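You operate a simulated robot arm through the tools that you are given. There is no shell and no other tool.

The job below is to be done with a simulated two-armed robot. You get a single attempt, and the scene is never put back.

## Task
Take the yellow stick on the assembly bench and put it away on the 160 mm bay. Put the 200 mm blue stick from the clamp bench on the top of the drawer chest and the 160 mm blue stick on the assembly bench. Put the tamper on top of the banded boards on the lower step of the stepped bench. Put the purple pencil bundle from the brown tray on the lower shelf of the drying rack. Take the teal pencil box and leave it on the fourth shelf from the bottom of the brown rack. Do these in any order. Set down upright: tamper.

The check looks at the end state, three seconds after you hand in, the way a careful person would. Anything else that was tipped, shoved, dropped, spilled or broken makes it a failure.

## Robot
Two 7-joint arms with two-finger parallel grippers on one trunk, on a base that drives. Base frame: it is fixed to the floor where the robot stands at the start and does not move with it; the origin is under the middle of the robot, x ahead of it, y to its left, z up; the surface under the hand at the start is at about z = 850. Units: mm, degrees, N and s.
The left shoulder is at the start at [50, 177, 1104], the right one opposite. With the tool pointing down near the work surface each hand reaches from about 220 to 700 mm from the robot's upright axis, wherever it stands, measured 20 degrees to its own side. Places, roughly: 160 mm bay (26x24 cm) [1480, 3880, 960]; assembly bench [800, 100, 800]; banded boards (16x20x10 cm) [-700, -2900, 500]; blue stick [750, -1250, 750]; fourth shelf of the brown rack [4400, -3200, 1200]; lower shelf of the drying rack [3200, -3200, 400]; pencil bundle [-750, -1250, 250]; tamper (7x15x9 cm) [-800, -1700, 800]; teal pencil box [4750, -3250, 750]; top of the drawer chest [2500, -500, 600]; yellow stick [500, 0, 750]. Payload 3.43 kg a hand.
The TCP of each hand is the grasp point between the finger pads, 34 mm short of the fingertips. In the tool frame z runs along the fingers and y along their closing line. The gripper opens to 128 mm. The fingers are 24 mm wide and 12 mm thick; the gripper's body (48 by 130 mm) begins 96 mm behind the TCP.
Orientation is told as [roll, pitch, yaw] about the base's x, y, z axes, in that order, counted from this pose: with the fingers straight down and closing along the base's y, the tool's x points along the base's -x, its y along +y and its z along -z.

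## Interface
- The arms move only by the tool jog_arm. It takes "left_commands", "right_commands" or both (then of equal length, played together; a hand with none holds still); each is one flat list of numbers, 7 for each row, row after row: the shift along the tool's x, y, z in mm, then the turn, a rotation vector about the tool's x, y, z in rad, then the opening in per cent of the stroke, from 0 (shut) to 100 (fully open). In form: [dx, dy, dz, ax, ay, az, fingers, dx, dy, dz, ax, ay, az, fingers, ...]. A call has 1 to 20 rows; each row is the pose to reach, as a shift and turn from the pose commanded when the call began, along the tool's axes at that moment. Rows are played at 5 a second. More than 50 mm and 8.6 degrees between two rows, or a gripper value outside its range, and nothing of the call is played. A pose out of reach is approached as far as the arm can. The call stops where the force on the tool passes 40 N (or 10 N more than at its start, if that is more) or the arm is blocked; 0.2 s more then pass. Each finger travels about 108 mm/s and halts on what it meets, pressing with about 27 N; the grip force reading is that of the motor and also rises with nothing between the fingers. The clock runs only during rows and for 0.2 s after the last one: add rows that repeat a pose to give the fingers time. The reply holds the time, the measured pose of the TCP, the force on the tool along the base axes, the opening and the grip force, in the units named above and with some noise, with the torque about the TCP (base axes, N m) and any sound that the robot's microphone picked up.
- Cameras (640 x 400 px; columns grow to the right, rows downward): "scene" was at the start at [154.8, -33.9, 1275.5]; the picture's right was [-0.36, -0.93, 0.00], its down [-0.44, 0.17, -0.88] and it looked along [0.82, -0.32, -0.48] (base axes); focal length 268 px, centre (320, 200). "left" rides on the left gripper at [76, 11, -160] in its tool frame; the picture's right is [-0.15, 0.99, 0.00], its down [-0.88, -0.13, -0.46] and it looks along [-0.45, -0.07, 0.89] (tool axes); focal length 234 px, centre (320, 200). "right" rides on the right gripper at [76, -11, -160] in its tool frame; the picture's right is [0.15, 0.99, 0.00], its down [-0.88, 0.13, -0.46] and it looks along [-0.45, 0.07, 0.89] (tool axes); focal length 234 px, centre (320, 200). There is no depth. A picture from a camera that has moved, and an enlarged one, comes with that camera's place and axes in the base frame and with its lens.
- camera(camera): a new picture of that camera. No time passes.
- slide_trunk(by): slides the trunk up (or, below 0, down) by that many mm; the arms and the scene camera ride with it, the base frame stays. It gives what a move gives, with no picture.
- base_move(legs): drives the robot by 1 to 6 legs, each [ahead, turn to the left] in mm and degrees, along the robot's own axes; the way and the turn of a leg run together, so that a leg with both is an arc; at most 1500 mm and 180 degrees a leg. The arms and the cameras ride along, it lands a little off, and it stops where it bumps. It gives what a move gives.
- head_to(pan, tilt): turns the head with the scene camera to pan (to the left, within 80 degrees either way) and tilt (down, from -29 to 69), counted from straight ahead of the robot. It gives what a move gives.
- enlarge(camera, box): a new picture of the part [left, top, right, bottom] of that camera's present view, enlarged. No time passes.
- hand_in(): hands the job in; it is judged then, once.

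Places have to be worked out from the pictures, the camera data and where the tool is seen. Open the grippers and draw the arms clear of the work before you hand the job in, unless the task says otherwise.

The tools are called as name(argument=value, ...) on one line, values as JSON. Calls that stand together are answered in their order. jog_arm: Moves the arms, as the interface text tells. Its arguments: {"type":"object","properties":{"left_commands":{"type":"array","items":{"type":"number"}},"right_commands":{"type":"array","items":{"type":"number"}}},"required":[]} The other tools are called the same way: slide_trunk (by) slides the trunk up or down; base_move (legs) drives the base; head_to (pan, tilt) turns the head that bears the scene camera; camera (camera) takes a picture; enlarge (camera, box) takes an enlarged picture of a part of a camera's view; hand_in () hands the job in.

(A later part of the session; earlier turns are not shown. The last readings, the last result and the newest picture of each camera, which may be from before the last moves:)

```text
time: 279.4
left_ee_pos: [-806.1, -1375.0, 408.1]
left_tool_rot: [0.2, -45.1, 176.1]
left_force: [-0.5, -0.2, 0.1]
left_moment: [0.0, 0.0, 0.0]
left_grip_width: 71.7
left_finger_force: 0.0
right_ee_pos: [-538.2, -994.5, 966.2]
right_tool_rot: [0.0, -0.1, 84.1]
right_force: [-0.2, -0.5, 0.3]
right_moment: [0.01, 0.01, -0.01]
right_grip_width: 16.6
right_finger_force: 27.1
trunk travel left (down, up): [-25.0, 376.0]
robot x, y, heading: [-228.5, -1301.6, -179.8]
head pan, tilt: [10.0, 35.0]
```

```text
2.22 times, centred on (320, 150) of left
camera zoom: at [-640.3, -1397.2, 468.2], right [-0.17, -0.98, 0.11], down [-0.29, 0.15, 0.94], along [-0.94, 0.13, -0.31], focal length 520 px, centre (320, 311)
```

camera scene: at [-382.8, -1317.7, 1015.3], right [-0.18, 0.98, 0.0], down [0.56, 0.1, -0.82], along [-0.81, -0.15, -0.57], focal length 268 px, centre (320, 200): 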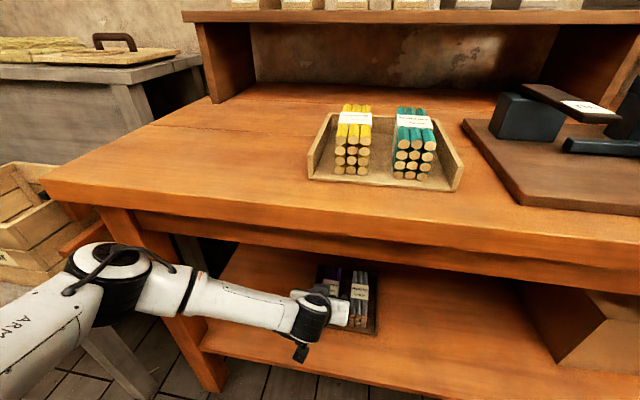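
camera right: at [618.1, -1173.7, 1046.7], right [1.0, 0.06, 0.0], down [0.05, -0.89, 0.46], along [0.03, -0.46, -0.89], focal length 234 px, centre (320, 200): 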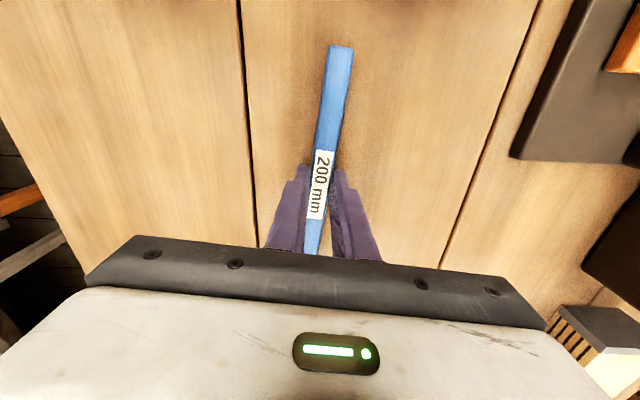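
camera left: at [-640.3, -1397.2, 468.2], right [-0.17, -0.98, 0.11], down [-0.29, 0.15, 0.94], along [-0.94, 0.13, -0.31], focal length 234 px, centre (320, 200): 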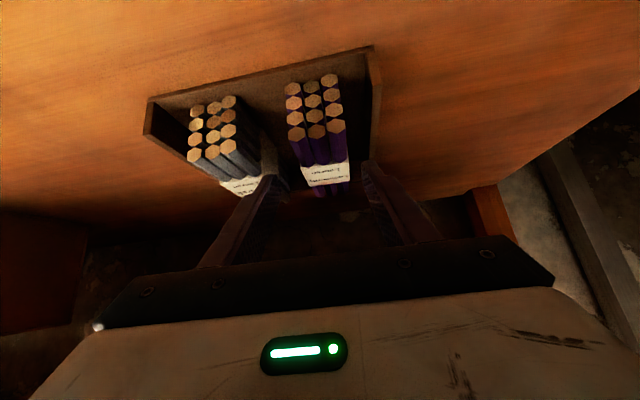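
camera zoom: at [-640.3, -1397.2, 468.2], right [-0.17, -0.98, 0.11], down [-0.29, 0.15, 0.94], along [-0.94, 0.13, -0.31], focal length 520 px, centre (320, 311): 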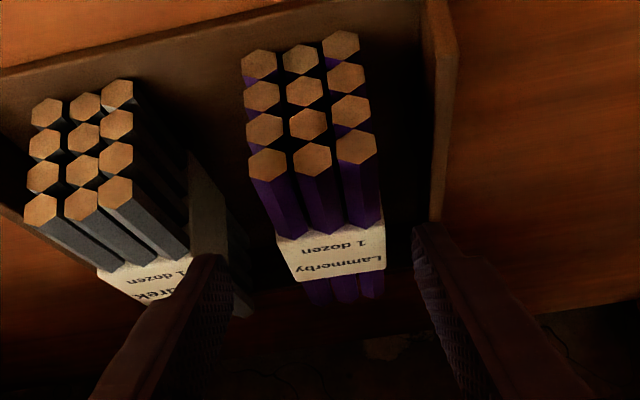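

Laterally aligned within 1–2 mm, with room on both sides. I slide the rest of the way in.

jog_arm(left_commands=[-1, 0.2, 20, 0, 0, 0, 56, -2, 0.4, 40, 0, 0, 0, 56, -3.2, 0.6, 60, 0, 0, 0, 56, -4.2, 0.8, 75, 0, 0, 0, 56, -4.2, 0.8, 75, 0, 0, 0, 56])

enlarge(camera="left", box=[220, 60, 420, 240])

```text
time: 280.6
left_ee_pos: [-861.9, -1373.1, 359.5]
left_tool_rot: [0.1, -45.1, 176.1]
left_force: [0.2, -0.3, -0.1]
left_moment: [0.02, 0.03, -0.01]
left_grip_width: 71.9
left_finger_force: 0.1
right_ee_pos: [-539.6, -994.9, 966.2]
right_tool_rot: [0.0, -0.1, 84.1]
right_force: [-0.3, 0.4, -0.6]
right_moment: [0.03, -0.01, 0.01]
right_grip_width: 16.7
right_finger_force: 26.4
trunk travel left (down, up): [-25.0, 376.0]
robot x, y, heading: [-227.6, -1304.2, -180.0]
head pan, tilt: [10.0, 35.0]
```

```text
2.22 times, centred on (320, 150) of left
camera zoom: at [-695.8, -1394.0, 419.1], right [-0.17, -0.98, 0.11], down [-0.29, 0.15, 0.94], along [-0.94, 0.13, -0.31], focal length 520 px, centre (320, 311)
```

zoom: 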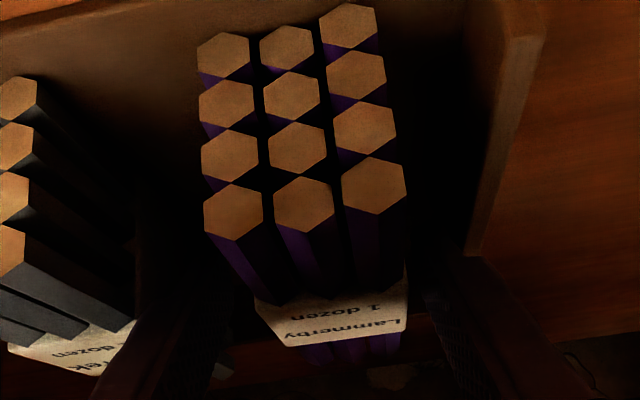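

The fingers are beside the bundle's middle. I close on it.

jog_arm(left_commands=[0, 0, 0, 0, 0, 0, 40, 0, 0, 0, 0, 0, 0, 20, 0, 0, 0, 0, 0, 0, 0, 0, 0, 0, 0, 0, 0, 0, 0, 0, 0, 0, 0, 0, 0])

enlarge(camera="left", box=[220, 60, 420, 240])

```text
time: 281.9
left_ee_pos: [-861.7, -1371.2, 358.5]
left_tool_rot: [0.1, -45.1, 176.1]
left_force: [-0.3, -0.4, -0.5]
left_moment: [0.03, 0.06, -0.01]
left_grip_width: 47.8
left_finger_force: 27.4
right_ee_pos: [-538.4, -994.9, 966.2]
right_tool_rot: [0.0, -0.2, 84.1]
right_force: [-0.1, 0.5, -0.3]
right_moment: [0.03, -0.01, 0.03]
right_grip_width: 17.1
right_finger_force: 26.5
trunk travel left (down, up): [-25.0, 376.0]
robot x, y, heading: [-222.8, -1301.6, -179.7]
head pan, tilt: [10.0, 35.0]
```

```text
2.22 times, centred on (320, 150) of left
camera zoom: at [-695.7, -1394.0, 419.2], right [-0.17, -0.98, 0.11], down [-0.29, 0.15, 0.94], along [-0.94, 0.13, -0.31], focal length 520 px, centre (320, 311)
```

zoom: 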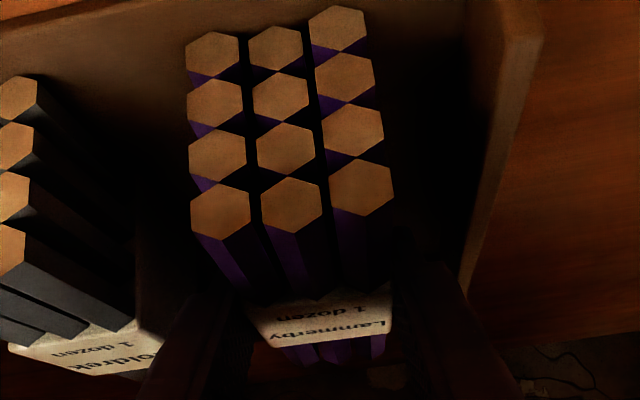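

Gripped (47.8 mm). I lift 30 mm straight up, then draw it back out along its axis.

jog_arm(left_commands=[-5, 0, -5, 0, 0, 0, 0, -13, 0, -13, 0, 0, 0, 0, -21.2, 0, -21.2, 0, 0, 0, 0, -21.2, 0, -21.2, 0, 0, 0, 0])

enlarge(camera="left", box=[200, 40, 440, 240])

enlarge(camera="scene", box=[240, 230, 420, 370])

```text
time: 282.9
left_ee_pos: [-861.6, -1372.0, 387.1]
left_tool_rot: [0.2, -45.0, 176.1]
left_force: [-0.1, 0.2, -2.4]
left_moment: [0.0, -0.02, 0.01]
left_grip_width: 47.7
left_finger_force: 26.8
right_ee_pos: [-538.7, -995.4, 966.4]
right_tool_rot: [-0.1, -0.1, 84.0]
right_force: [-0.1, -0.2, -0.4]
right_moment: [0.02, -0.02, 0.01]
right_grip_width: 16.7
right_finger_force: 26.7
trunk travel left (down, up): [-25.0, 376.0]
robot x, y, heading: [-227.7, -1304.4, -179.8]
head pan, tilt: [10.0, 35.0]
```

```text
2.00 times, centred on (320, 140) of left
camera zoom: at [-696.1, -1393.6, 448.7], right [-0.17, -0.98, 0.11], down [-0.29, 0.15, 0.94], along [-0.94, 0.13, -0.31], focal length 468 px, centre (320, 320)
```

zoom: 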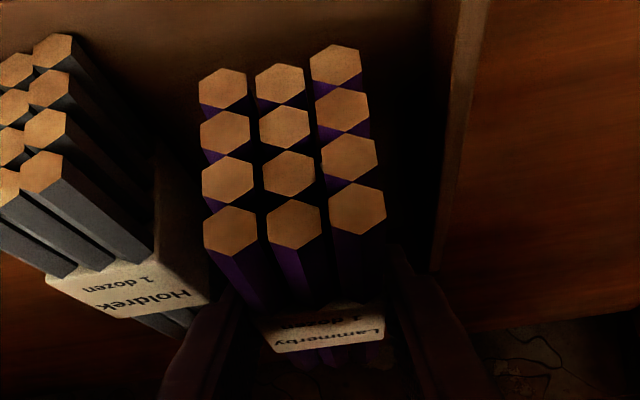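

```text
2.86 times, centred on (330, 300) of scene
camera zoom: at [-383.0, -1317.7, 1015.3], right [-0.18, 0.98, 0.0], down [0.56, 0.1, -0.82], along [-0.81, -0.15, -0.57], focal length 765 px, centre (291, -86)
```

zoom: 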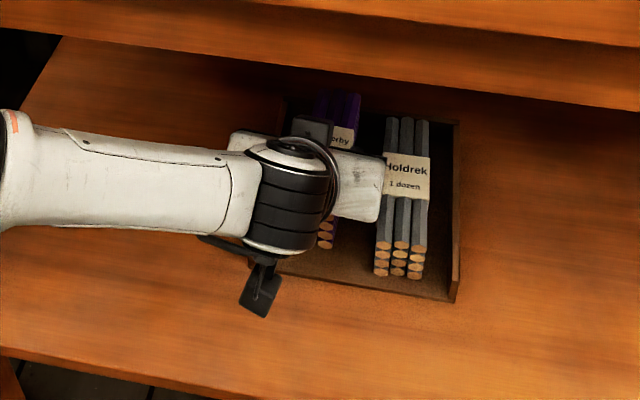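

The bundle is up (about 2 N) and level. I draw it back 120 mm, then roll the base back into the aisle.

jog_arm(left_commands=[17, 0, -17, 0, 0, 0, 0, 34, 0, -34, 0, 0, 0, 0, 51, 0, -51, 0, 0, 0, 0, 68, 0, -68, 0, 0, 0, 0, 84.8, 0, -84.8, 0, 0, 0, 0])

base_move(legs=[[-300, 0]])

camera(camera="scene")

camera(camera="left")

```text
time: 284.1
left_ee_pos: [-741.3, -1380.4, 388.9]
left_tool_rot: [0.1, -45.1, 176.2]
left_force: [0.6, 0.5, -2.7]
left_moment: [0.01, -0.04, 0.02]
left_grip_width: 48.1
left_finger_force: 27.3
right_ee_pos: [-539.8, -994.9, 966.2]
right_tool_rot: [0.0, -0.1, 83.9]
right_force: [-0.5, 0.2, -1.1]
right_moment: [0.03, 0.04, -0.01]
right_grip_width: 16.9
right_finger_force: 27.1
trunk travel left (down, up): [-25.0, 376.0]
robot x, y, heading: [-226.7, -1303.3, -179.7]
head pan, tilt: [10.0, 35.0]
```

```text
time: 286.1
left_ee_pos: [-441.7, -1378.6, 387.9]
left_tool_rot: [0.2, -45.1, 176.2]
left_force: [-0.6, 0.9, -2.4]
left_moment: [-0.01, -0.04, -0.02]
left_grip_width: 47.8
left_finger_force: 27.1
right_ee_pos: [-238.5, -992.4, 965.2]
right_tool_rot: [-0.2, 0.0, 84.1]
right_force: [0.0, -0.1, -0.6]
right_moment: [0.01, -0.04, 0.0]
right_grip_width: 16.7
right_finger_force: 26.6
trunk travel left (down, up): [-25.0, 376.0]
robot x, y, heading: [76.0, -1298.9, -179.8]
head pan, tilt: [10.0, 35.0]
```

```text
taken
camera scene: at [-82.6, -1316.1, 1015.3], right [-0.18, 0.98, 0.0], down [0.56, 0.1, -0.82], along [-0.81, -0.15, -0.57], focal length 268 px, centre (320, 200)
```

scene: 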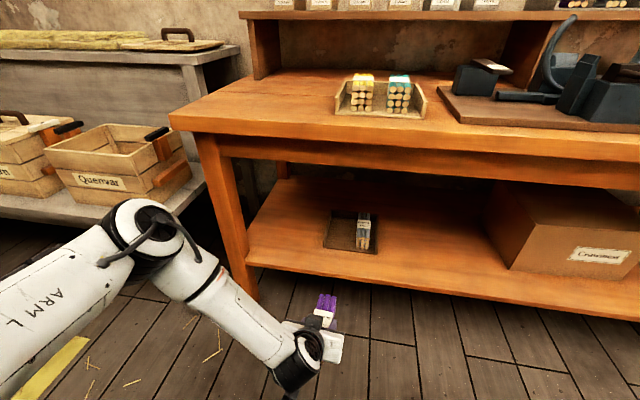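

```text
taken
camera left: at [-275.5, -1400.2, 447.8], right [-0.17, -0.98, 0.11], down [-0.29, 0.15, 0.94], along [-0.94, 0.13, -0.31], focal length 234 px, centre (320, 200)
```

left: 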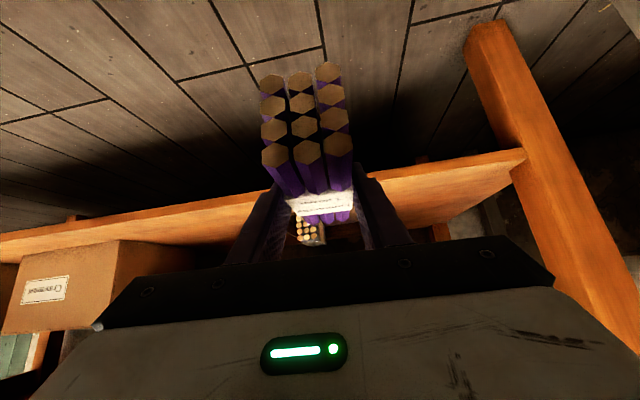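

The bundle is out. I raise the trunk and the left hand to travelling height above the bench tops.

slide_trunk(by=250)

jog_arm(left_commands=[-28.3, 0, -28.3, 0, 0, 0, 0, -56.6, 0, -56.6, 0, 0, 0, 0, -84.8, 0, -84.8, 0, 0, 0, 0, -113.1, 0, -113.1, 0, 0, 0, 0, -141.4, 0, -141.4, 0, 0, 0, 0, -169.7, 0, -169.7, 0, 0, 0, 0, -198, 0, -198, 0, 0, 0, 0, -226.2, 0, -226.2, 0, 0, 0, 0, -254.5, 0, -254.5, 0, 0, 0, 0, -286, 0, -286, 0, 0, 0, 0])

base_move(legs=[[80, 0], [0, 90], [880, 0]])

head_to(pan=60, tilt=20)

camera(camera="scene")

```text
time: 288.7
left_ee_pos: [-442.0, -1379.1, 636.5]
left_tool_rot: [0.2, -45.1, 176.0]
left_force: [0.4, -0.3, -1.8]
left_moment: [0.0, 0.0, -0.01]
left_grip_width: 47.5
left_finger_force: 26.8
right_ee_pos: [-238.2, -993.0, 1216.1]
right_tool_rot: [-0.1, -0.2, 84.0]
right_force: [0.0, 0.6, -1.0]
right_moment: [0.02, -0.01, 0.01]
right_grip_width: 17.0
right_finger_force: 27.1
trunk travel left (down, up): [-275.0, 126.0]
robot x, y, heading: [73.8, -1301.6, -179.7]
head pan, tilt: [10.0, 35.0]
```

```text
time: 290.9
left_ee_pos: [-440.2, -1377.3, 1042.5]
left_tool_rot: [0.2, -45.1, 176.0]
left_force: [-0.9, -0.1, -3.1]
left_moment: [0.01, 0.01, -0.01]
left_grip_width: 47.5
left_finger_force: 26.8
right_ee_pos: [-238.2, -992.2, 1215.2]
right_tool_rot: [0.1, -0.2, 84.0]
right_force: [0.3, -0.4, 0.1]
right_moment: [0.0, 0.01, -0.01]
right_grip_width: 16.9
right_finger_force: 27.3
trunk travel left (down, up): [-275.0, 126.0]
robot x, y, heading: [71.7, -1295.6, -179.8]
head pan, tilt: [10.0, 35.0]
```

```text
time: 300.1
left_ee_pos: [76.4, -2701.8, 1041.6]
left_tool_rot: [0.2, -45.0, -94.0]
left_force: [0.2, 0.3, -1.7]
left_moment: [0.04, -0.03, 0.01]
left_grip_width: 47.7
left_finger_force: 26.9
right_ee_pos: [-309.0, -2497.6, 1215.6]
right_tool_rot: [0.0, -0.1, 173.9]
right_force: [-0.7, -0.8, -1.5]
right_moment: [-0.02, 0.01, -0.01]
right_grip_width: 16.7
right_finger_force: 26.9
trunk travel left (down, up): [-275.0, 126.0]
robot x, y, heading: [-0.9, -2184.0, -89.9]
head pan, tilt: [10.0, 35.0]
```

```text
time: 301.2
left_ee_pos: [77.7, -2701.4, 1041.3]
left_tool_rot: [0.2, -45.2, -94.0]
left_force: [-0.1, 0.2, -1.7]
left_moment: [0.01, -0.01, -0.01]
left_grip_width: 47.8
left_finger_force: 26.7
right_ee_pos: [-308.1, -2498.3, 1216.8]
right_tool_rot: [-0.1, -0.1, 173.9]
right_force: [-0.3, -1.1, 0.1]
right_moment: [0.03, -0.02, 0.02]
right_grip_width: 16.5
right_finger_force: 26.9
trunk travel left (down, up): [-275.0, 126.0]
robot x, y, heading: [-2.2, -2185.7, -89.8]
head pan, tilt: [60.0, 20.0]
```

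```text
taken
camera scene: at [79.7, -2303.2, 1289.1], right [-0.5, -0.87, 0.0], down [-0.3, 0.17, -0.94], along [0.81, -0.47, -0.34], focal length 268 px, centre (320, 200)
```

scene: 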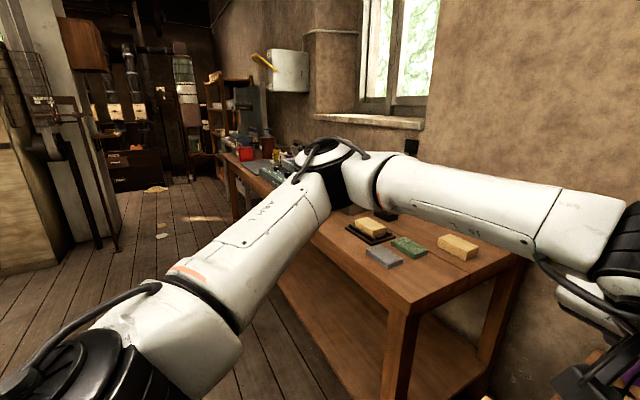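

The corridor between the clamp bench and the wall bench is open. I turn to +x and drive through it.

base_move(legs=[[0, 89.8], [1500, 0], [200, 0], [0, 60]])

head_to(pan=0, tilt=20)

camera(camera="scene")

head_to(pan=-70, tilt=15)

camera(camera="scene")

```text
time: 316.4
left_ee_pos: [1878.1, -1668.8, 1041.6]
left_tool_rot: [0.1, -45.1, 57.6]
left_force: [0.3, 0.0, -2.6]
left_moment: [0.01, 0.01, 0.01]
left_grip_width: 47.6
left_finger_force: 27.1
right_ee_pos: [2119.9, -2030.8, 1216.7]
right_tool_rot: [-0.1, -0.1, -34.5]
right_force: [-0.7, -0.1, -0.3]
right_moment: [-0.02, -0.04, -0.01]
right_grip_width: 16.8
right_finger_force: 26.4
trunk travel left (down, up): [-275.0, 126.0]
robot x, y, heading: [1700.3, -2160.1, 61.8]
head pan, tilt: [60.0, 20.0]
```

```text
time: 317.7
left_ee_pos: [1878.2, -1669.6, 1040.8]
left_tool_rot: [0.2, -45.1, 57.6]
left_force: [0.3, 0.4, -2.0]
left_moment: [-0.01, 0.02, -0.02]
left_grip_width: 47.6
left_finger_force: 27.6
right_ee_pos: [2121.0, -2030.4, 1216.7]
right_tool_rot: [0.1, -0.1, -34.4]
right_force: [0.5, -1.0, -0.6]
right_moment: [0.02, 0.01, -0.05]
right_grip_width: 16.8
right_finger_force: 26.9
trunk travel left (down, up): [-275.0, 126.0]
robot x, y, heading: [1700.6, -2159.8, 61.7]
head pan, tilt: [0.0, 20.0]
```

```text
taken
camera scene: at [1778.9, -2016.6, 1289.1], right [0.88, -0.47, 0.0], down [-0.16, -0.3, -0.94], along [0.44, 0.83, -0.34], focal length 268 px, centre (320, 200)
```

scene: 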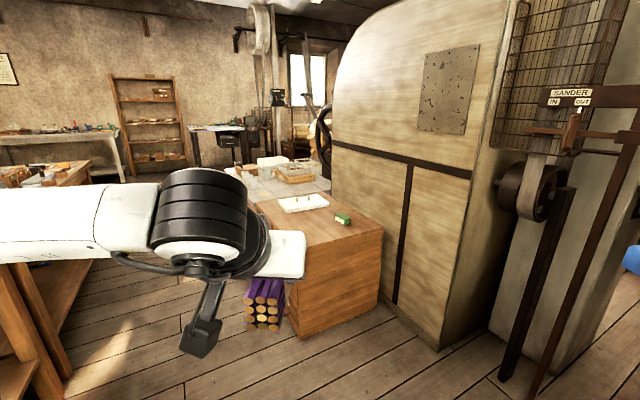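

```text
time: 319.1
left_ee_pos: [1877.6, -1668.8, 1041.2]
left_tool_rot: [0.2, -45.0, 57.6]
left_force: [0.0, 0.2, -1.7]
left_moment: [-0.07, 0.04, -0.02]
left_grip_width: 47.4
left_finger_force: 27.7
right_ee_pos: [2120.7, -2030.6, 1216.7]
right_tool_rot: [0.0, 0.0, -34.4]
right_force: [0.0, 0.3, -1.0]
right_moment: [0.0, 0.03, 0.01]
right_grip_width: 16.6
right_finger_force: 27.6
trunk travel left (down, up): [-275.0, 126.0]
robot x, y, heading: [1700.6, -2158.3, 61.8]
head pan, tilt: [-70.0, 15.0]
```

```text
taken
camera scene: at [1827.5, -2111.9, 1297.3], right [-0.14, -0.99, 0.0], down [-0.26, 0.04, -0.97], along [0.96, -0.14, -0.26], focal length 268 px, centre (320, 200)
```

scene: 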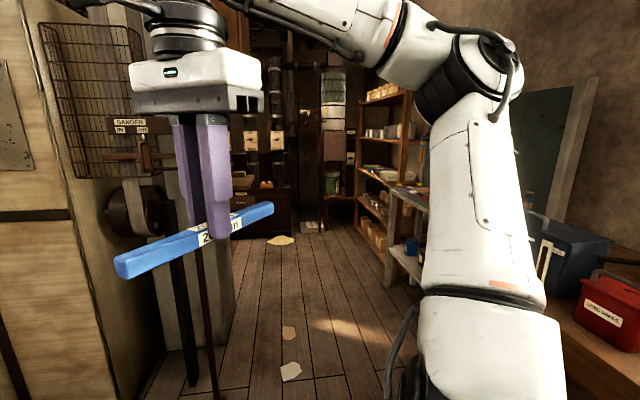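

I see the drawer chest (top z≈600, near corner about (2230, −930)). Its near-front top is free. I drive up the aisle beside it and turn to face it.

base_move(legs=[[0, 28.3], [1500, 0], [200, 0], [0, -90]])

head_to(pan=-10, tilt=35)

camera(camera="scene")

```text
time: 333.0
left_ee_pos: [2207.5, -366.2, 1042.1]
left_tool_rot: [0.2, -45.2, -3.9]
left_force: [0.3, 0.1, -1.6]
left_moment: [-0.01, 0.0, -0.02]
left_grip_width: 47.7
left_finger_force: 27.4
right_ee_pos: [2003.8, -752.0, 1216.6]
right_tool_rot: [-0.2, -0.1, -95.9]
right_force: [-0.5, -0.3, -0.5]
right_moment: [0.02, 0.01, -0.02]
right_grip_width: 17.0
right_finger_force: 26.4
trunk travel left (down, up): [-275.0, 126.0]
robot x, y, heading: [1693.1, -445.4, 0.3]
head pan, tilt: [-70.0, 15.0]
```

```text
time: 334.3
left_ee_pos: [2206.9, -365.6, 1041.4]
left_tool_rot: [0.1, -45.1, -3.9]
left_force: [-0.8, -0.1, -2.7]
left_moment: [0.04, 0.03, -0.01]
left_grip_width: 47.5
left_finger_force: 26.7
right_ee_pos: [2004.5, -752.2, 1216.5]
right_tool_rot: [-0.1, -0.1, -95.9]
right_force: [-0.3, -1.0, -1.0]
right_moment: [-0.04, 0.0, 0.01]
right_grip_width: 17.0
right_finger_force: 27.0
trunk travel left (down, up): [-275.0, 126.0]
robot x, y, heading: [1691.6, -442.6, 0.2]
head pan, tilt: [-10.0, 35.0]
```

```text
taken
camera scene: at [1848.4, -460.3, 1265.3], right [-0.17, -0.99, 0.0], down [-0.57, 0.1, -0.82], along [0.81, -0.14, -0.57], focal length 268 px, centre (320, 200)
```

scene: 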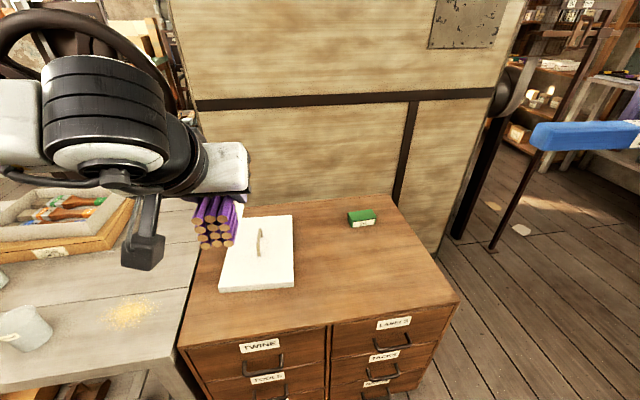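

The front half of the chest top (y −900…−500) is free. I raise the left hand a bit, roll 100 mm closer, lower the trunk 240 mm, and then bring the blue stick over (2400, −700).

jog_arm(left_commands=[-28.3, 0, -28.3, 0, 0, 0, 0, -56.6, 0, -56.6, 0, 0, 0, 0, -84.9, 0, -84.9, 0, 0, 0, 0])

base_move(legs=[[100, 0]])

slide_trunk(by=-240)

jog_arm(right_commands=[10.3, 36.1, 0, 0, 0, 0, 0, 20.5, 72.3, 0, 0, 0, 0, 0, 30.8, 108.4, 0, 0, 0, 0, 0, 41.1, 144.6, 0, 0, 0, 0, 0, 51.3, 180.7, 0, 0, 0, 0, 0, 61.6, 216.8, 0, 0, 0, 0, 0, 71.8, 253, 0, 0, 0, 0, 0, 82.1, 289.1, 0, 0, 0, 0, 0, 82.1, 289.1, 45, 0, 0, 0, 0, 82.1, 289.1, 90, 0, 0, 0, 0, 82.1, 289.1, 135, 0, 0, 0, 0, 82.1, 289.1, 180, 0, 0, 0, 0, 82.1, 289.1, 220, 0, 0, 0, 0, 82.1, 289.1, 260, 0, 0, 0, 0])

camera(camera="scene")

camera(camera="right")

```text
time: 335.1
left_ee_pos: [2205.3, -366.4, 1161.2]
left_tool_rot: [0.3, -45.0, -3.9]
left_force: [-0.6, -0.2, -2.1]
left_moment: [0.03, 0.01, 0.0]
left_grip_width: 47.8
left_finger_force: 26.9
right_ee_pos: [2002.6, -750.7, 1216.5]
right_tool_rot: [0.0, -0.1, -95.9]
right_force: [0.1, -0.3, 0.3]
right_moment: [-0.02, 0.01, -0.04]
right_grip_width: 16.8
right_finger_force: 26.7
trunk travel left (down, up): [-275.0, 126.0]
robot x, y, heading: [1691.3, -444.1, 0.6]
head pan, tilt: [-10.0, 35.0]
```

```text
time: 336.2
left_ee_pos: [2306.5, -366.7, 1161.4]
left_tool_rot: [0.2, -45.0, -3.9]
left_force: [-0.5, -0.1, -2.7]
left_moment: [0.02, 0.02, -0.01]
left_grip_width: 47.3
left_finger_force: 27.0
right_ee_pos: [2104.9, -752.2, 1216.2]
right_tool_rot: [-0.1, -0.1, -96.0]
right_force: [0.2, -0.7, -0.3]
right_moment: [-0.01, 0.03, 0.04]
right_grip_width: 16.9
right_finger_force: 26.7
trunk travel left (down, up): [-275.0, 126.0]
robot x, y, heading: [1791.8, -443.4, 0.2]
head pan, tilt: [-10.0, 35.0]
```

```text
time: 338.8
left_ee_pos: [2306.3, -365.9, 921.5]
left_tool_rot: [0.2, -45.2, -3.9]
left_force: [0.5, -0.9, -2.0]
left_moment: [0.01, 0.02, 0.02]
left_grip_width: 47.6
left_finger_force: 26.8
right_ee_pos: [2104.5, -750.2, 976.5]
right_tool_rot: [-0.2, -0.1, -96.0]
right_force: [0.1, 0.6, -0.2]
right_moment: [-0.04, 0.0, 0.01]
right_grip_width: 16.8
right_finger_force: 26.9
trunk travel left (down, up): [-35.0, 366.0]
robot x, y, heading: [1790.4, -443.4, 0.2]
head pan, tilt: [-10.0, 35.0]
```

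```text
time: 341.8
left_ee_pos: [2306.1, -365.3, 920.6]
left_tool_rot: [0.2, -45.1, -4.0]
left_force: [-0.1, -0.3, -2.6]
left_moment: [-0.04, -0.01, -0.01]
left_grip_width: 47.6
left_finger_force: 26.9
right_ee_pos: [2367.0, -714.4, 716.0]
right_tool_rot: [0.0, 0.0, -95.9]
right_force: [0.2, -0.9, 0.0]
right_moment: [-0.04, 0.0, 0.0]
right_grip_width: 16.7
right_finger_force: 26.9
right hand out of reach, approached as far as the arm can: row 5, 6, 7, 8, 9, 10, 11, 12, 13, 14
trunk travel left (down, up): [-35.0, 366.0]
robot x, y, heading: [1790.6, -442.4, 0.2]
head pan, tilt: [-10.0, 35.0]
```

```text
taken
camera scene: at [1948.4, -459.8, 1025.3], right [-0.17, -0.99, 0.0], down [-0.57, 0.1, -0.82], along [0.81, -0.14, -0.57], focal length 268 px, centre (320, 200)
```

scene: 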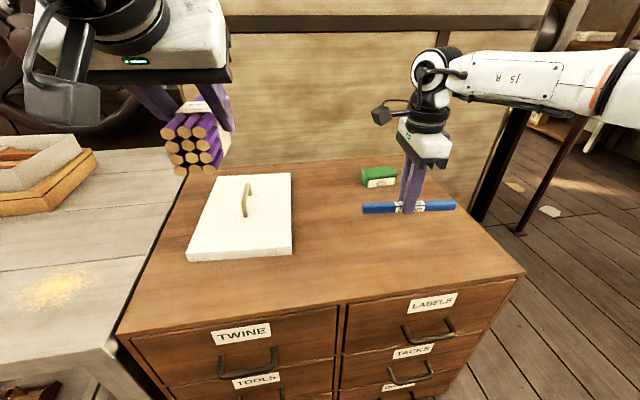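

```text
taken
camera right: at [2364.5, -638.3, 876.4], right [1.0, 0.04, 0.0], down [0.04, -0.89, 0.46], along [0.02, -0.45, -0.89], focal length 234 px, centre (320, 200)
```

right: 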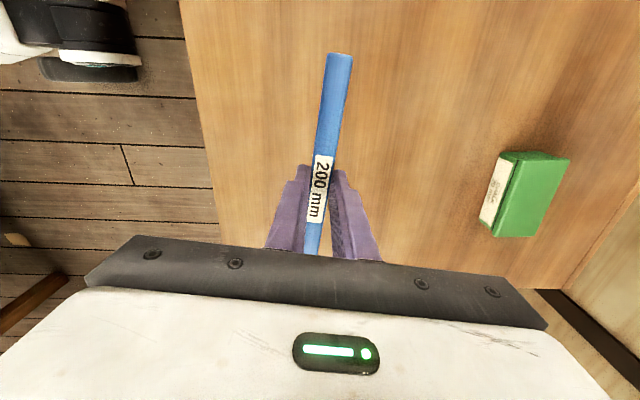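

The arm stops at (2367, −714), which is still well over the chest top (130 mm from its front edge). I lower the stick from here.

jog_arm(right_commands=[0, 0, 20, 0, 0, 0, 0, 0, 0, 40, 0, 0, 0, 0, 0, 0, 52, 0, 0, 0, 0, 0, 0, 60, 0, 0, 0, 0])

camera(camera="right")

enlarge(camera="scene", box=[320, 130, 500, 270])

```text
time: 342.8
left_ee_pos: [2306.8, -365.3, 921.8]
left_tool_rot: [0.3, -45.1, -3.9]
left_force: [0.5, 0.8, -0.7]
left_moment: [0.0, 0.03, 0.01]
left_grip_width: 47.7
left_finger_force: 26.8
right_ee_pos: [2360.7, -718.1, 658.8]
right_tool_rot: [0.0, 0.0, -95.9]
right_force: [-0.3, 0.4, -0.2]
right_moment: [0.0, 0.02, -0.02]
right_grip_width: 16.6
right_finger_force: 26.8
right hand out of reach, approached as far as the arm can: row 2, 3, 4
trunk travel left (down, up): [-35.0, 366.0]
robot x, y, heading: [1792.9, -445.9, 0.0]
head pan, tilt: [-10.0, 35.0]
```

```text
taken
camera right: at [2357.8, -641.5, 818.3], right [1.0, 0.04, 0.0], down [0.04, -0.89, 0.46], along [0.02, -0.46, -0.89], focal length 234 px, centre (320, 200)
```

right: 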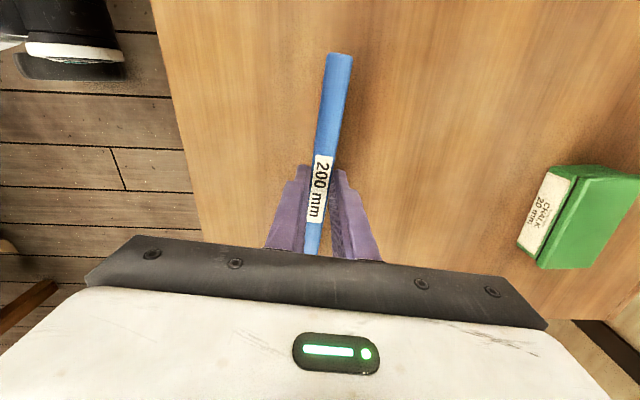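

```text
2.86 times, centred on (410, 200) of scene
camera zoom: at [1948.4, -459.8, 1025.3], right [-0.17, -0.99, 0.0], down [-0.57, 0.1, -0.82], along [0.81, -0.14, -0.57], focal length 765 px, centre (63, 200)
```

zoom: 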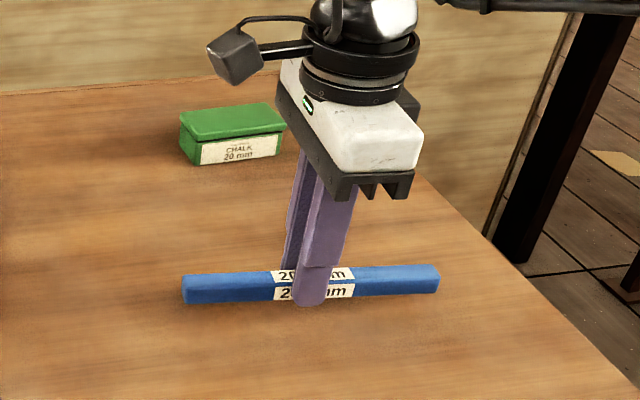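

I pull in 25 mm to have reach to spare, then continue down gently.

jog_arm(right_commands=[-1.3, -12.5, 0, 0, 0, 0, 0, -2.6, -24.9, 0, 0, 0, 0, 0, -2.6, -24.9, 6, 0, 0, 0, 0, -2.6, -24.9, 12, 0, 0, 0, 0])

jog_arm(right_commands=[0, 0, 1.5, 0, 0, 0, 0, 0, 0, 3, 0, 0, 0, 0])

jog_arm(right_commands=[0, 0, 1, 0, 0, 0, 0, 0, 0, 2, 0, 0, 0, 0])

enlarge(camera="scene", box=[320, 130, 500, 270])

```text
time: 343.8
left_ee_pos: [2305.7, -365.7, 921.3]
left_tool_rot: [0.2, -45.0, -3.9]
left_force: [-0.1, 0.2, -2.7]
left_moment: [0.03, 0.01, 0.02]
left_grip_width: 47.6
left_finger_force: 26.7
right_ee_pos: [2336.2, -718.1, 646.0]
right_tool_rot: [-0.2, -0.1, -96.0]
right_force: [-0.1, 0.9, 0.1]
right_moment: [-0.01, 0.03, -0.01]
right_grip_width: 16.9
right_finger_force: 26.5
trunk travel left (down, up): [-35.0, 366.0]
robot x, y, heading: [1788.5, -446.3, 0.2]
head pan, tilt: [-10.0, 35.0]
```

```text
time: 344.4
left_ee_pos: [2305.0, -366.0, 920.6]
left_tool_rot: [0.2, -45.1, -3.9]
left_force: [-1.0, 0.1, -2.5]
left_moment: [-0.03, 0.06, 0.01]
left_grip_width: 47.6
left_finger_force: 27.0
right_ee_pos: [2335.4, -718.4, 643.5]
right_tool_rot: [-0.1, -0.2, -96.1]
right_force: [0.0, -0.4, -0.2]
right_moment: [0.0, 0.02, 0.02]
right_grip_width: 16.8
right_finger_force: 27.1
trunk travel left (down, up): [-35.0, 366.0]
robot x, y, heading: [1790.8, -446.7, 0.3]
head pan, tilt: [-10.0, 35.0]
```

```text
time: 344.9
left_ee_pos: [2306.4, -367.9, 921.0]
left_tool_rot: [0.2, -45.0, -3.9]
left_force: [0.1, 0.1, -1.9]
left_moment: [0.03, 0.05, 0.0]
left_grip_width: 47.6
left_finger_force: 26.8
right_ee_pos: [2335.5, -717.9, 641.6]
right_tool_rot: [-0.1, -0.1, -95.9]
right_force: [0.1, 0.8, -1.1]
right_moment: [-0.03, 0.02, 0.01]
right_grip_width: 16.7
right_finger_force: 26.8
trunk travel left (down, up): [-35.0, 366.0]
robot x, y, heading: [1790.3, -447.6, 0.3]
head pan, tilt: [-10.0, 35.0]
```

```text
2.86 times, centred on (410, 200) of scene
camera zoom: at [1948.4, -459.8, 1025.3], right [-0.17, -0.99, 0.0], down [-0.57, 0.1, -0.82], along [0.81, -0.14, -0.57], focal length 765 px, centre (63, 200)
```

zoom: 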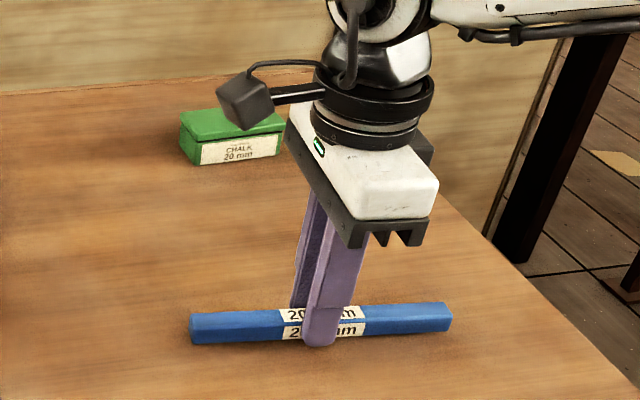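

Still a small gap. Continuing down in 2–3 mm steps.

jog_arm(right_commands=[0, 0, 1.3, 0, 0, 0, 0, 0, 0, 2.5, 0, 0, 0, 0])

jog_arm(right_commands=[0, 0, 1.3, 0, 0, 0, 0, 0, 0, 2.5, 0, 0, 0, 0])

jog_arm(right_commands=[0, 0, 1, 0, 0, 0, 0, 0, 0, 2, 0, 0, 0, 0])

```text
time: 345.6
left_ee_pos: [2305.4, -365.8, 922.4]
left_tool_rot: [0.1, -45.0, -3.8]
left_force: [0.3, -0.9, -1.6]
left_moment: [0.0, 0.06, 0.02]
left_grip_width: 47.7
left_finger_force: 26.8
right_ee_pos: [2335.6, -719.0, 638.5]
right_tool_rot: [-0.1, -0.2, -95.9]
right_force: [-0.4, -0.1, 0.3]
right_moment: [-0.03, -0.02, 0.0]
right_grip_width: 16.9
right_finger_force: 26.9
trunk travel left (down, up): [-35.0, 366.0]
robot x, y, heading: [1794.4, -445.2, 0.4]
head pan, tilt: [-10.0, 35.0]
```

```text
time: 346.1
left_ee_pos: [2306.7, -365.3, 921.3]
left_tool_rot: [0.2, -45.1, -3.9]
left_force: [-0.4, 0.1, -2.3]
left_moment: [0.03, 0.03, 0.04]
left_grip_width: 47.9
left_finger_force: 27.3
right_ee_pos: [2335.1, -717.7, 637.4]
right_tool_rot: [0.0, -0.1, -96.1]
right_force: [-1.3, -1.7, 2.5]
right_moment: [0.23, -0.01, 0.07]
right_grip_width: 16.7
right_finger_force: 27.1
trunk travel left (down, up): [-35.0, 366.0]
robot x, y, heading: [1787.0, -445.8, 0.4]
head pan, tilt: [-10.0, 35.0]
```

```text
time: 346.8
left_ee_pos: [2304.0, -365.4, 922.5]
left_tool_rot: [0.1, -45.1, -3.9]
left_force: [0.4, -0.2, -2.7]
left_moment: [0.05, 0.01, 0.03]
left_grip_width: 47.4
left_finger_force: 27.1
right_ee_pos: [2335.7, -716.7, 636.0]
right_tool_rot: [0.3, -0.1, -96.0]
right_force: [-1.8, -0.9, 12.6]
right_moment: [0.18, 0.03, 0.08]
right_grip_width: 16.5
right_finger_force: 27.0
trunk travel left (down, up): [-35.0, 366.0]
robot x, y, heading: [1787.8, -444.4, 0.2]
head pan, tilt: [-10.0, 35.0]
```

Contact (12.6 N): the stick is down on the chest. I ease, open, and lift straight up.

jog_arm(right_commands=[0, 0, -1, 0, 0, 0, 0, 0, 0, -1, 0, 0, 0, 20, 0, 0, -1, 0, 0, 0, 40, 0, 0, -1, 0, 0, 0, 40, 0, 0, -15, 0, 0, 0, 40, 0, 0, -45, 0, 0, 0, 40, 0, 0, -90, 0, 0, 0, 40, 0, 0, -135, 0, 0, 0, 40, 0, 0, -180, 0, 0, 0, 40, 0, 0, -225, 0, 0, 0, 40])

camera(camera="scene")

camera(camera="right")

```text
time: 348.9
left_ee_pos: [2306.6, -366.4, 920.5]
left_tool_rot: [0.2, -45.0, -3.9]
left_force: [-0.4, 0.1, -1.9]
left_moment: [0.02, 0.04, -0.03]
left_grip_width: 47.5
left_finger_force: 27.3
right_ee_pos: [2335.2, -719.4, 860.2]
right_tool_rot: [-0.2, -0.2, -96.2]
right_force: [-0.2, 0.0, 0.1]
right_moment: [-0.01, 0.03, -0.02]
right_grip_width: 51.3
right_finger_force: 0.0
trunk travel left (down, up): [-35.0, 366.0]
robot x, y, heading: [1790.2, -443.7, 0.2]
head pan, tilt: [-10.0, 35.0]
```

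```text
taken
camera scene: at [1948.6, -459.9, 1025.2], right [-0.17, -0.99, 0.0], down [-0.57, 0.1, -0.82], along [0.81, -0.14, -0.57], focal length 268 px, centre (320, 200)
```

scene: 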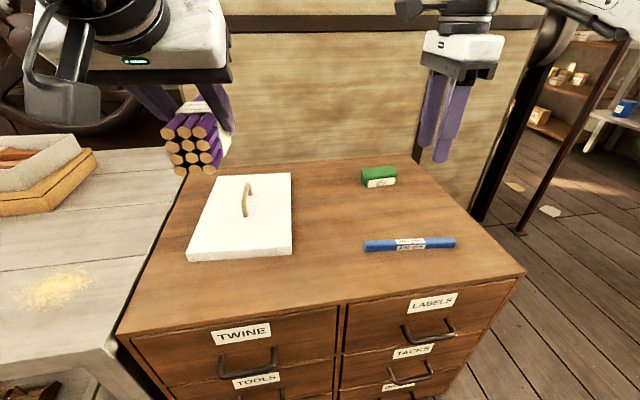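

```text
taken
camera right: at [2333.4, -642.2, 1019.0], right [1.0, 0.04, 0.0], down [0.04, -0.89, 0.46], along [0.02, -0.46, -0.89], focal length 234 px, centre (320, 200)
```

right: 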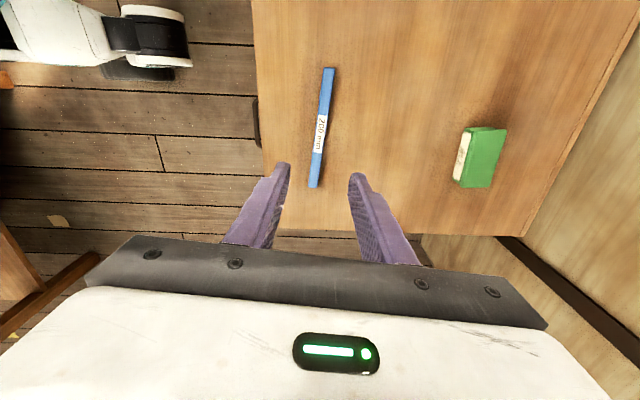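

The 200 mm blue stick rests on the chest top. I raise the trunk, retract the right hand, and leave toward the drying rack.

slide_trunk(by=240)

jog_arm(right_commands=[-3.7, -36, 0, 0, 0, 0, 40, -7.4, -72.1, 0, 0, 0, 0, 40, -11.2, -108.1, 0, 0, 0, 0, 40, -14.9, -144.2, 0, 0, 0, 0, 40])

base_move(legs=[[-110, 0], [0, -90], [1500, 0], [220, 0], [0, 70]])

head_to(pan=0, tilt=18)

camera(camera="scene")

```text
time: 351.4
left_ee_pos: [2304.9, -366.4, 1160.3]
left_tool_rot: [0.2, -45.0, -3.9]
left_force: [0.2, -0.3, -1.3]
left_moment: [0.01, 0.05, 0.01]
left_grip_width: 47.7
left_finger_force: 27.1
right_ee_pos: [2335.8, -718.5, 1100.2]
right_tool_rot: [-0.1, -0.1, -96.0]
right_force: [-0.1, -0.4, -0.3]
right_moment: [0.01, -0.02, -0.01]
right_grip_width: 50.9
right_finger_force: 0.1
trunk travel left (down, up): [-275.0, 126.0]
robot x, y, heading: [1792.0, -445.8, -0.0]
head pan, tilt: [-10.0, 35.0]
```

```text
time: 352.4
left_ee_pos: [2306.3, -366.1, 1160.4]
left_tool_rot: [0.2, -45.1, -3.9]
left_force: [-1.0, -0.6, -2.1]
left_moment: [0.02, 0.01, 0.03]
left_grip_width: 47.7
left_finger_force: 26.7
right_ee_pos: [2190.4, -717.1, 1100.0]
right_tool_rot: [0.0, 0.0, -96.2]
right_force: [-1.5, 0.1, 0.5]
right_moment: [-0.01, 0.0, 0.03]
right_grip_width: 51.1
right_finger_force: 0.0
trunk travel left (down, up): [-275.0, 126.0]
robot x, y, heading: [1792.2, -443.4, 0.5]
head pan, tilt: [-10.0, 35.0]
```

```text
time: 368.8
left_ee_pos: [2217.2, -2252.0, 1159.9]
left_tool_rot: [0.3, -45.0, -22.6]
left_force: [-0.2, 0.3, -1.7]
left_moment: [0.0, 0.04, 0.0]
left_grip_width: 47.7
left_finger_force: 26.8
right_ee_pos: [1993.2, -2548.3, 1100.9]
right_tool_rot: [0.1, 0.0, -114.6]
right_force: [-0.1, 0.0, 0.3]
right_moment: [0.0, -0.03, -0.01]
right_grip_width: 51.3
right_finger_force: 0.1
trunk travel left (down, up): [-275.0, 126.0]
robot x, y, heading: [1705.3, -2159.8, -18.0]
head pan, tilt: [-10.0, 35.0]
```

```text
time: 369.6
left_ee_pos: [2215.9, -2251.6, 1161.8]
left_tool_rot: [0.2, -45.0, -22.6]
left_force: [0.2, 0.1, -2.3]
left_moment: [0.02, 0.05, 0.02]
left_grip_width: 48.0
left_finger_force: 27.3
right_ee_pos: [1995.1, -2548.8, 1100.1]
right_tool_rot: [0.0, 0.0, -114.5]
right_force: [-0.8, -0.3, -0.6]
right_moment: [-0.01, -0.01, 0.0]
right_grip_width: 51.2
right_finger_force: 0.0
trunk travel left (down, up): [-275.0, 126.0]
robot x, y, heading: [1702.4, -2162.3, -18.1]
head pan, tilt: [0.0, 18.0]
```

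```text
taken
camera scene: at [1859.2, -2214.7, 1292.3], right [-0.31, -0.95, 0.0], down [-0.29, 0.1, -0.95], along [0.9, -0.3, -0.31], focal length 268 px, centre (320, 200)
```

scene: 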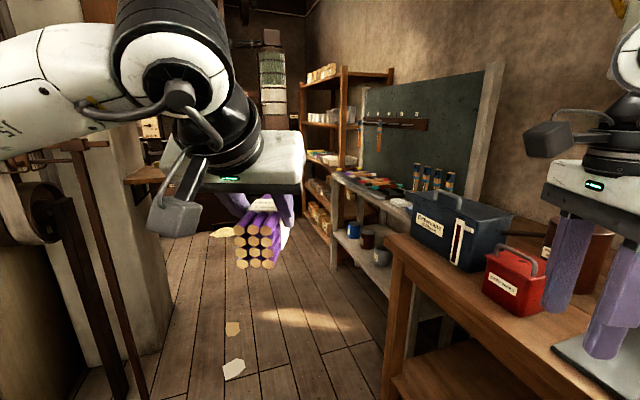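

The grey two-tier unit with the green board beyond the wall bench looks like the drying rack. I drive on and turn to face it.

base_move(legs=[[0, 18], [1400, 0], [0, -90]])

head_to(pan=0, tilt=25)

camera(camera="scene")

```text
time: 375.8
left_ee_pos: [3172.0, -2076.7, 1245.7]
left_tool_rot: [2.1, -54.9, -3.0]
left_force: [-0.6, -0.6, -1.9]
left_moment: [-0.03, 0.02, 0.01]
left_grip_width: 48.0
left_finger_force: 27.5
right_ee_pos: [3078.4, -2439.0, 1107.6]
right_tool_rot: [1.3, 0.0, -94.7]
right_force: [-0.7, 0.1, -0.1]
right_moment: [0.05, 0.01, 0.01]
right_grip_width: 51.2
right_finger_force: 0.0
trunk travel left (down, up): [-275.0, 126.0]
robot x, y, heading: [2695.0, -2171.8, 10.0]
head pan, tilt: [0.0, 18.0]
stopped in leg 2: the robot was blocked; the commanded pose is now the measured one
```

```text
time: 376.4
left_ee_pos: [3172.4, -2076.3, 1245.2]
left_tool_rot: [2.2, -54.7, -3.2]
left_force: [-0.4, 0.9, -2.1]
left_moment: [0.04, 0.04, 0.0]
left_grip_width: 47.7
left_finger_force: 26.9
right_ee_pos: [3079.2, -2439.1, 1110.2]
right_tool_rot: [1.6, 0.0, -94.8]
right_force: [0.7, 0.0, 0.3]
right_moment: [0.03, 0.0, 0.0]
right_grip_width: 51.1
right_finger_force: 0.0
trunk travel left (down, up): [-275.0, 126.0]
robot x, y, heading: [2702.4, -2171.5, 9.6]
head pan, tilt: [0.0, 25.0]
```

```text
taken
camera scene: at [2827.7, -2149.0, 1285.9], right [0.17, -0.99, 0.0], down [-0.39, -0.07, -0.92], along [0.91, 0.16, -0.39], focal length 268 px, centre (320, 200)
```

scene: 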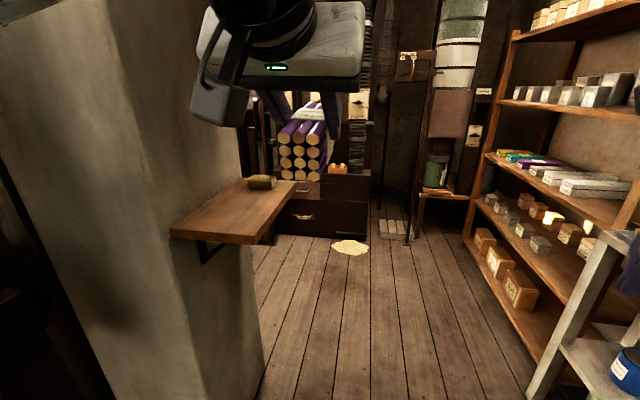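

The robot was blocked: the left arm must have met the pillar/sander on the left. I look carefully at the left side before doing anything.

head_to(pan=60, tilt=15)

camera(camera="scene")

head_to(pan=25, tilt=5)

camera(camera="scene")

camera(camera="left")

```text
time: 377.7
left_ee_pos: [3173.9, -2076.1, 1246.2]
left_tool_rot: [2.3, -54.9, -3.4]
left_force: [0.3, -0.2, -2.0]
left_moment: [-0.03, 0.04, 0.05]
left_grip_width: 47.5
left_finger_force: 27.0
right_ee_pos: [3079.1, -2438.6, 1111.3]
right_tool_rot: [1.6, 0.0, -94.8]
right_force: [-0.1, -0.4, -0.8]
right_moment: [0.0, -0.02, 0.0]
right_grip_width: 51.5
right_finger_force: 0.0
trunk travel left (down, up): [-275.0, 126.0]
robot x, y, heading: [2702.0, -2169.1, 9.9]
head pan, tilt: [60.0, 15.0]
```

```text
taken
camera scene: at [2770.0, -2077.8, 1301.2], right [0.94, -0.35, 0.03], down [-0.06, -0.24, -0.97], along [0.34, 0.91, -0.24], focal length 268 px, centre (320, 200)
```

scene: 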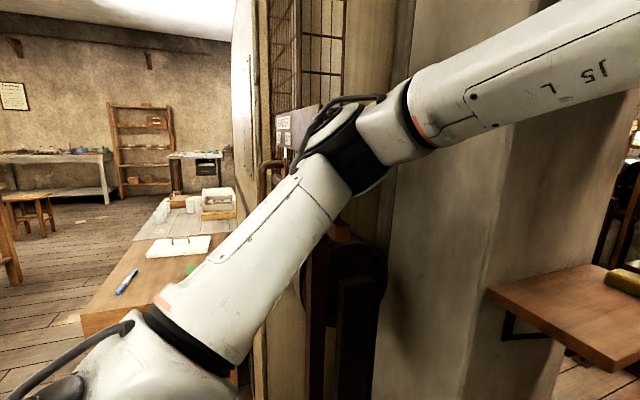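

```text
time: 378.8
left_ee_pos: [3173.4, -2077.7, 1246.9]
left_tool_rot: [2.4, -54.8, -3.4]
left_force: [-0.1, 0.0, -2.2]
left_moment: [0.04, 0.03, -0.03]
left_grip_width: 47.7
left_finger_force: 26.8
right_ee_pos: [3080.3, -2440.1, 1110.4]
right_tool_rot: [1.5, 0.1, -94.8]
right_force: [0.4, 0.6, -0.1]
right_moment: [0.01, 0.01, 0.0]
right_grip_width: 51.2
right_finger_force: 0.1
trunk travel left (down, up): [-275.0, 126.0]
robot x, y, heading: [2699.4, -2164.2, 9.9]
head pan, tilt: [25.0, 5.0]
```

```text
taken
camera scene: at [2813.2, -2114.1, 1318.4], right [0.57, -0.82, 0.01], down [-0.04, -0.04, -1.0], along [0.82, 0.57, -0.06], focal length 268 px, centre (320, 200)
```

scene: 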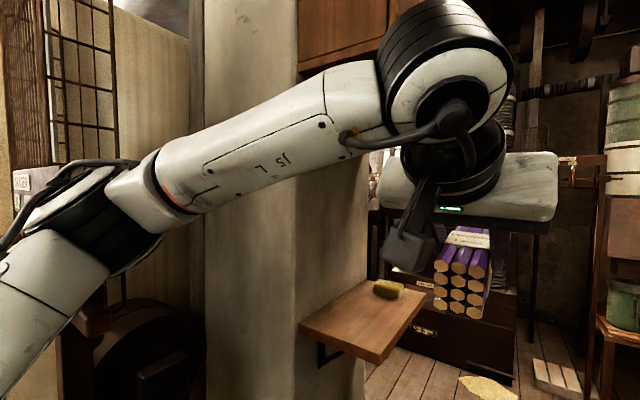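

```text
taken
camera left: at [3000.0, -2063.4, 1277.7], right [0.11, 0.98, 0.14], down [0.13, -0.16, 0.98], along [0.99, -0.09, -0.14], focal length 234 px, centre (320, 200)
```

left: 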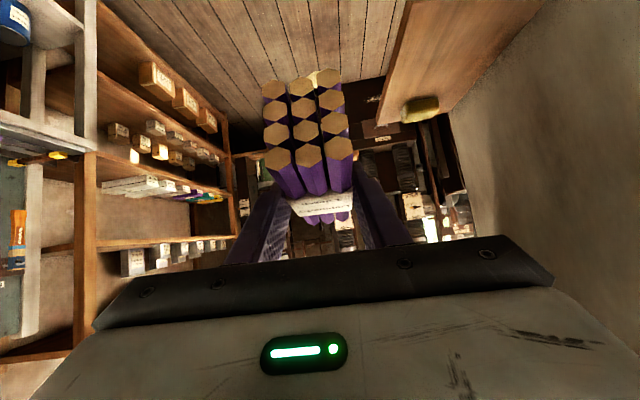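

The left elbow pressed against the fixed sander frame, nudging the robot 10° round; nothing looks displaced and the bundle is still held. I back off straight away along the heading.

base_move(legs=[[-250, 0]])

head_to(pan=40, tilt=10)

camera(camera="scene")

```text
time: 380.6
left_ee_pos: [2956.4, -2113.5, 1219.3]
left_tool_rot: [1.1, -51.9, -2.4]
left_force: [-0.2, 0.1, -2.7]
left_moment: [0.0, 0.03, -0.02]
left_grip_width: 47.8
left_finger_force: 26.9
right_ee_pos: [2856.2, -2475.9, 1100.1]
right_tool_rot: [-0.3, -0.5, -94.8]
right_force: [0.4, 0.5, -0.1]
right_moment: [0.0, -0.01, -0.02]
right_grip_width: 51.1
right_finger_force: 0.1
trunk travel left (down, up): [-275.0, 126.0]
robot x, y, heading: [2451.2, -2210.5, 9.6]
head pan, tilt: [25.0, 5.0]
```

```text
time: 381.4
left_ee_pos: [2957.2, -2112.5, 1219.8]
left_tool_rot: [1.0, -51.8, -2.4]
left_force: [0.3, 1.0, -1.4]
left_moment: [-0.02, 0.04, 0.0]
left_grip_width: 47.8
left_finger_force: 26.8
right_ee_pos: [2857.4, -2475.5, 1097.9]
right_tool_rot: [-0.4, -0.5, -94.7]
right_force: [0.1, 0.4, -0.5]
right_moment: [0.0, -0.03, 0.0]
right_grip_width: 50.9
right_finger_force: 0.0
trunk travel left (down, up): [-275.0, 126.0]
robot x, y, heading: [2450.1, -2213.5, 9.5]
head pan, tilt: [40.0, 10.0]
```

```text
taken
camera scene: at [2581.8, -2129.6, 1305.4], right [0.76, -0.65, 0.0], down [-0.11, -0.13, -0.98], along [0.64, 0.75, -0.17], focal length 268 px, centre (320, 200)
```

scene: 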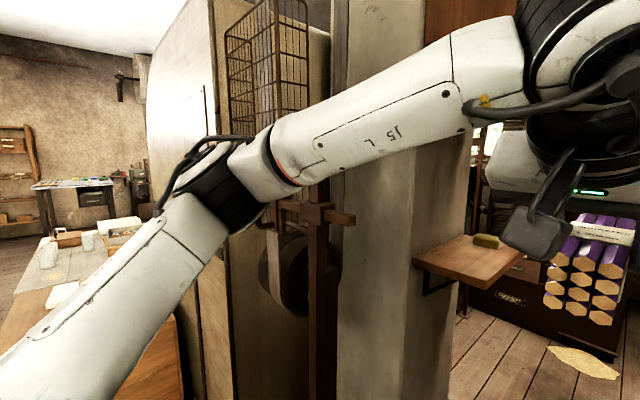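

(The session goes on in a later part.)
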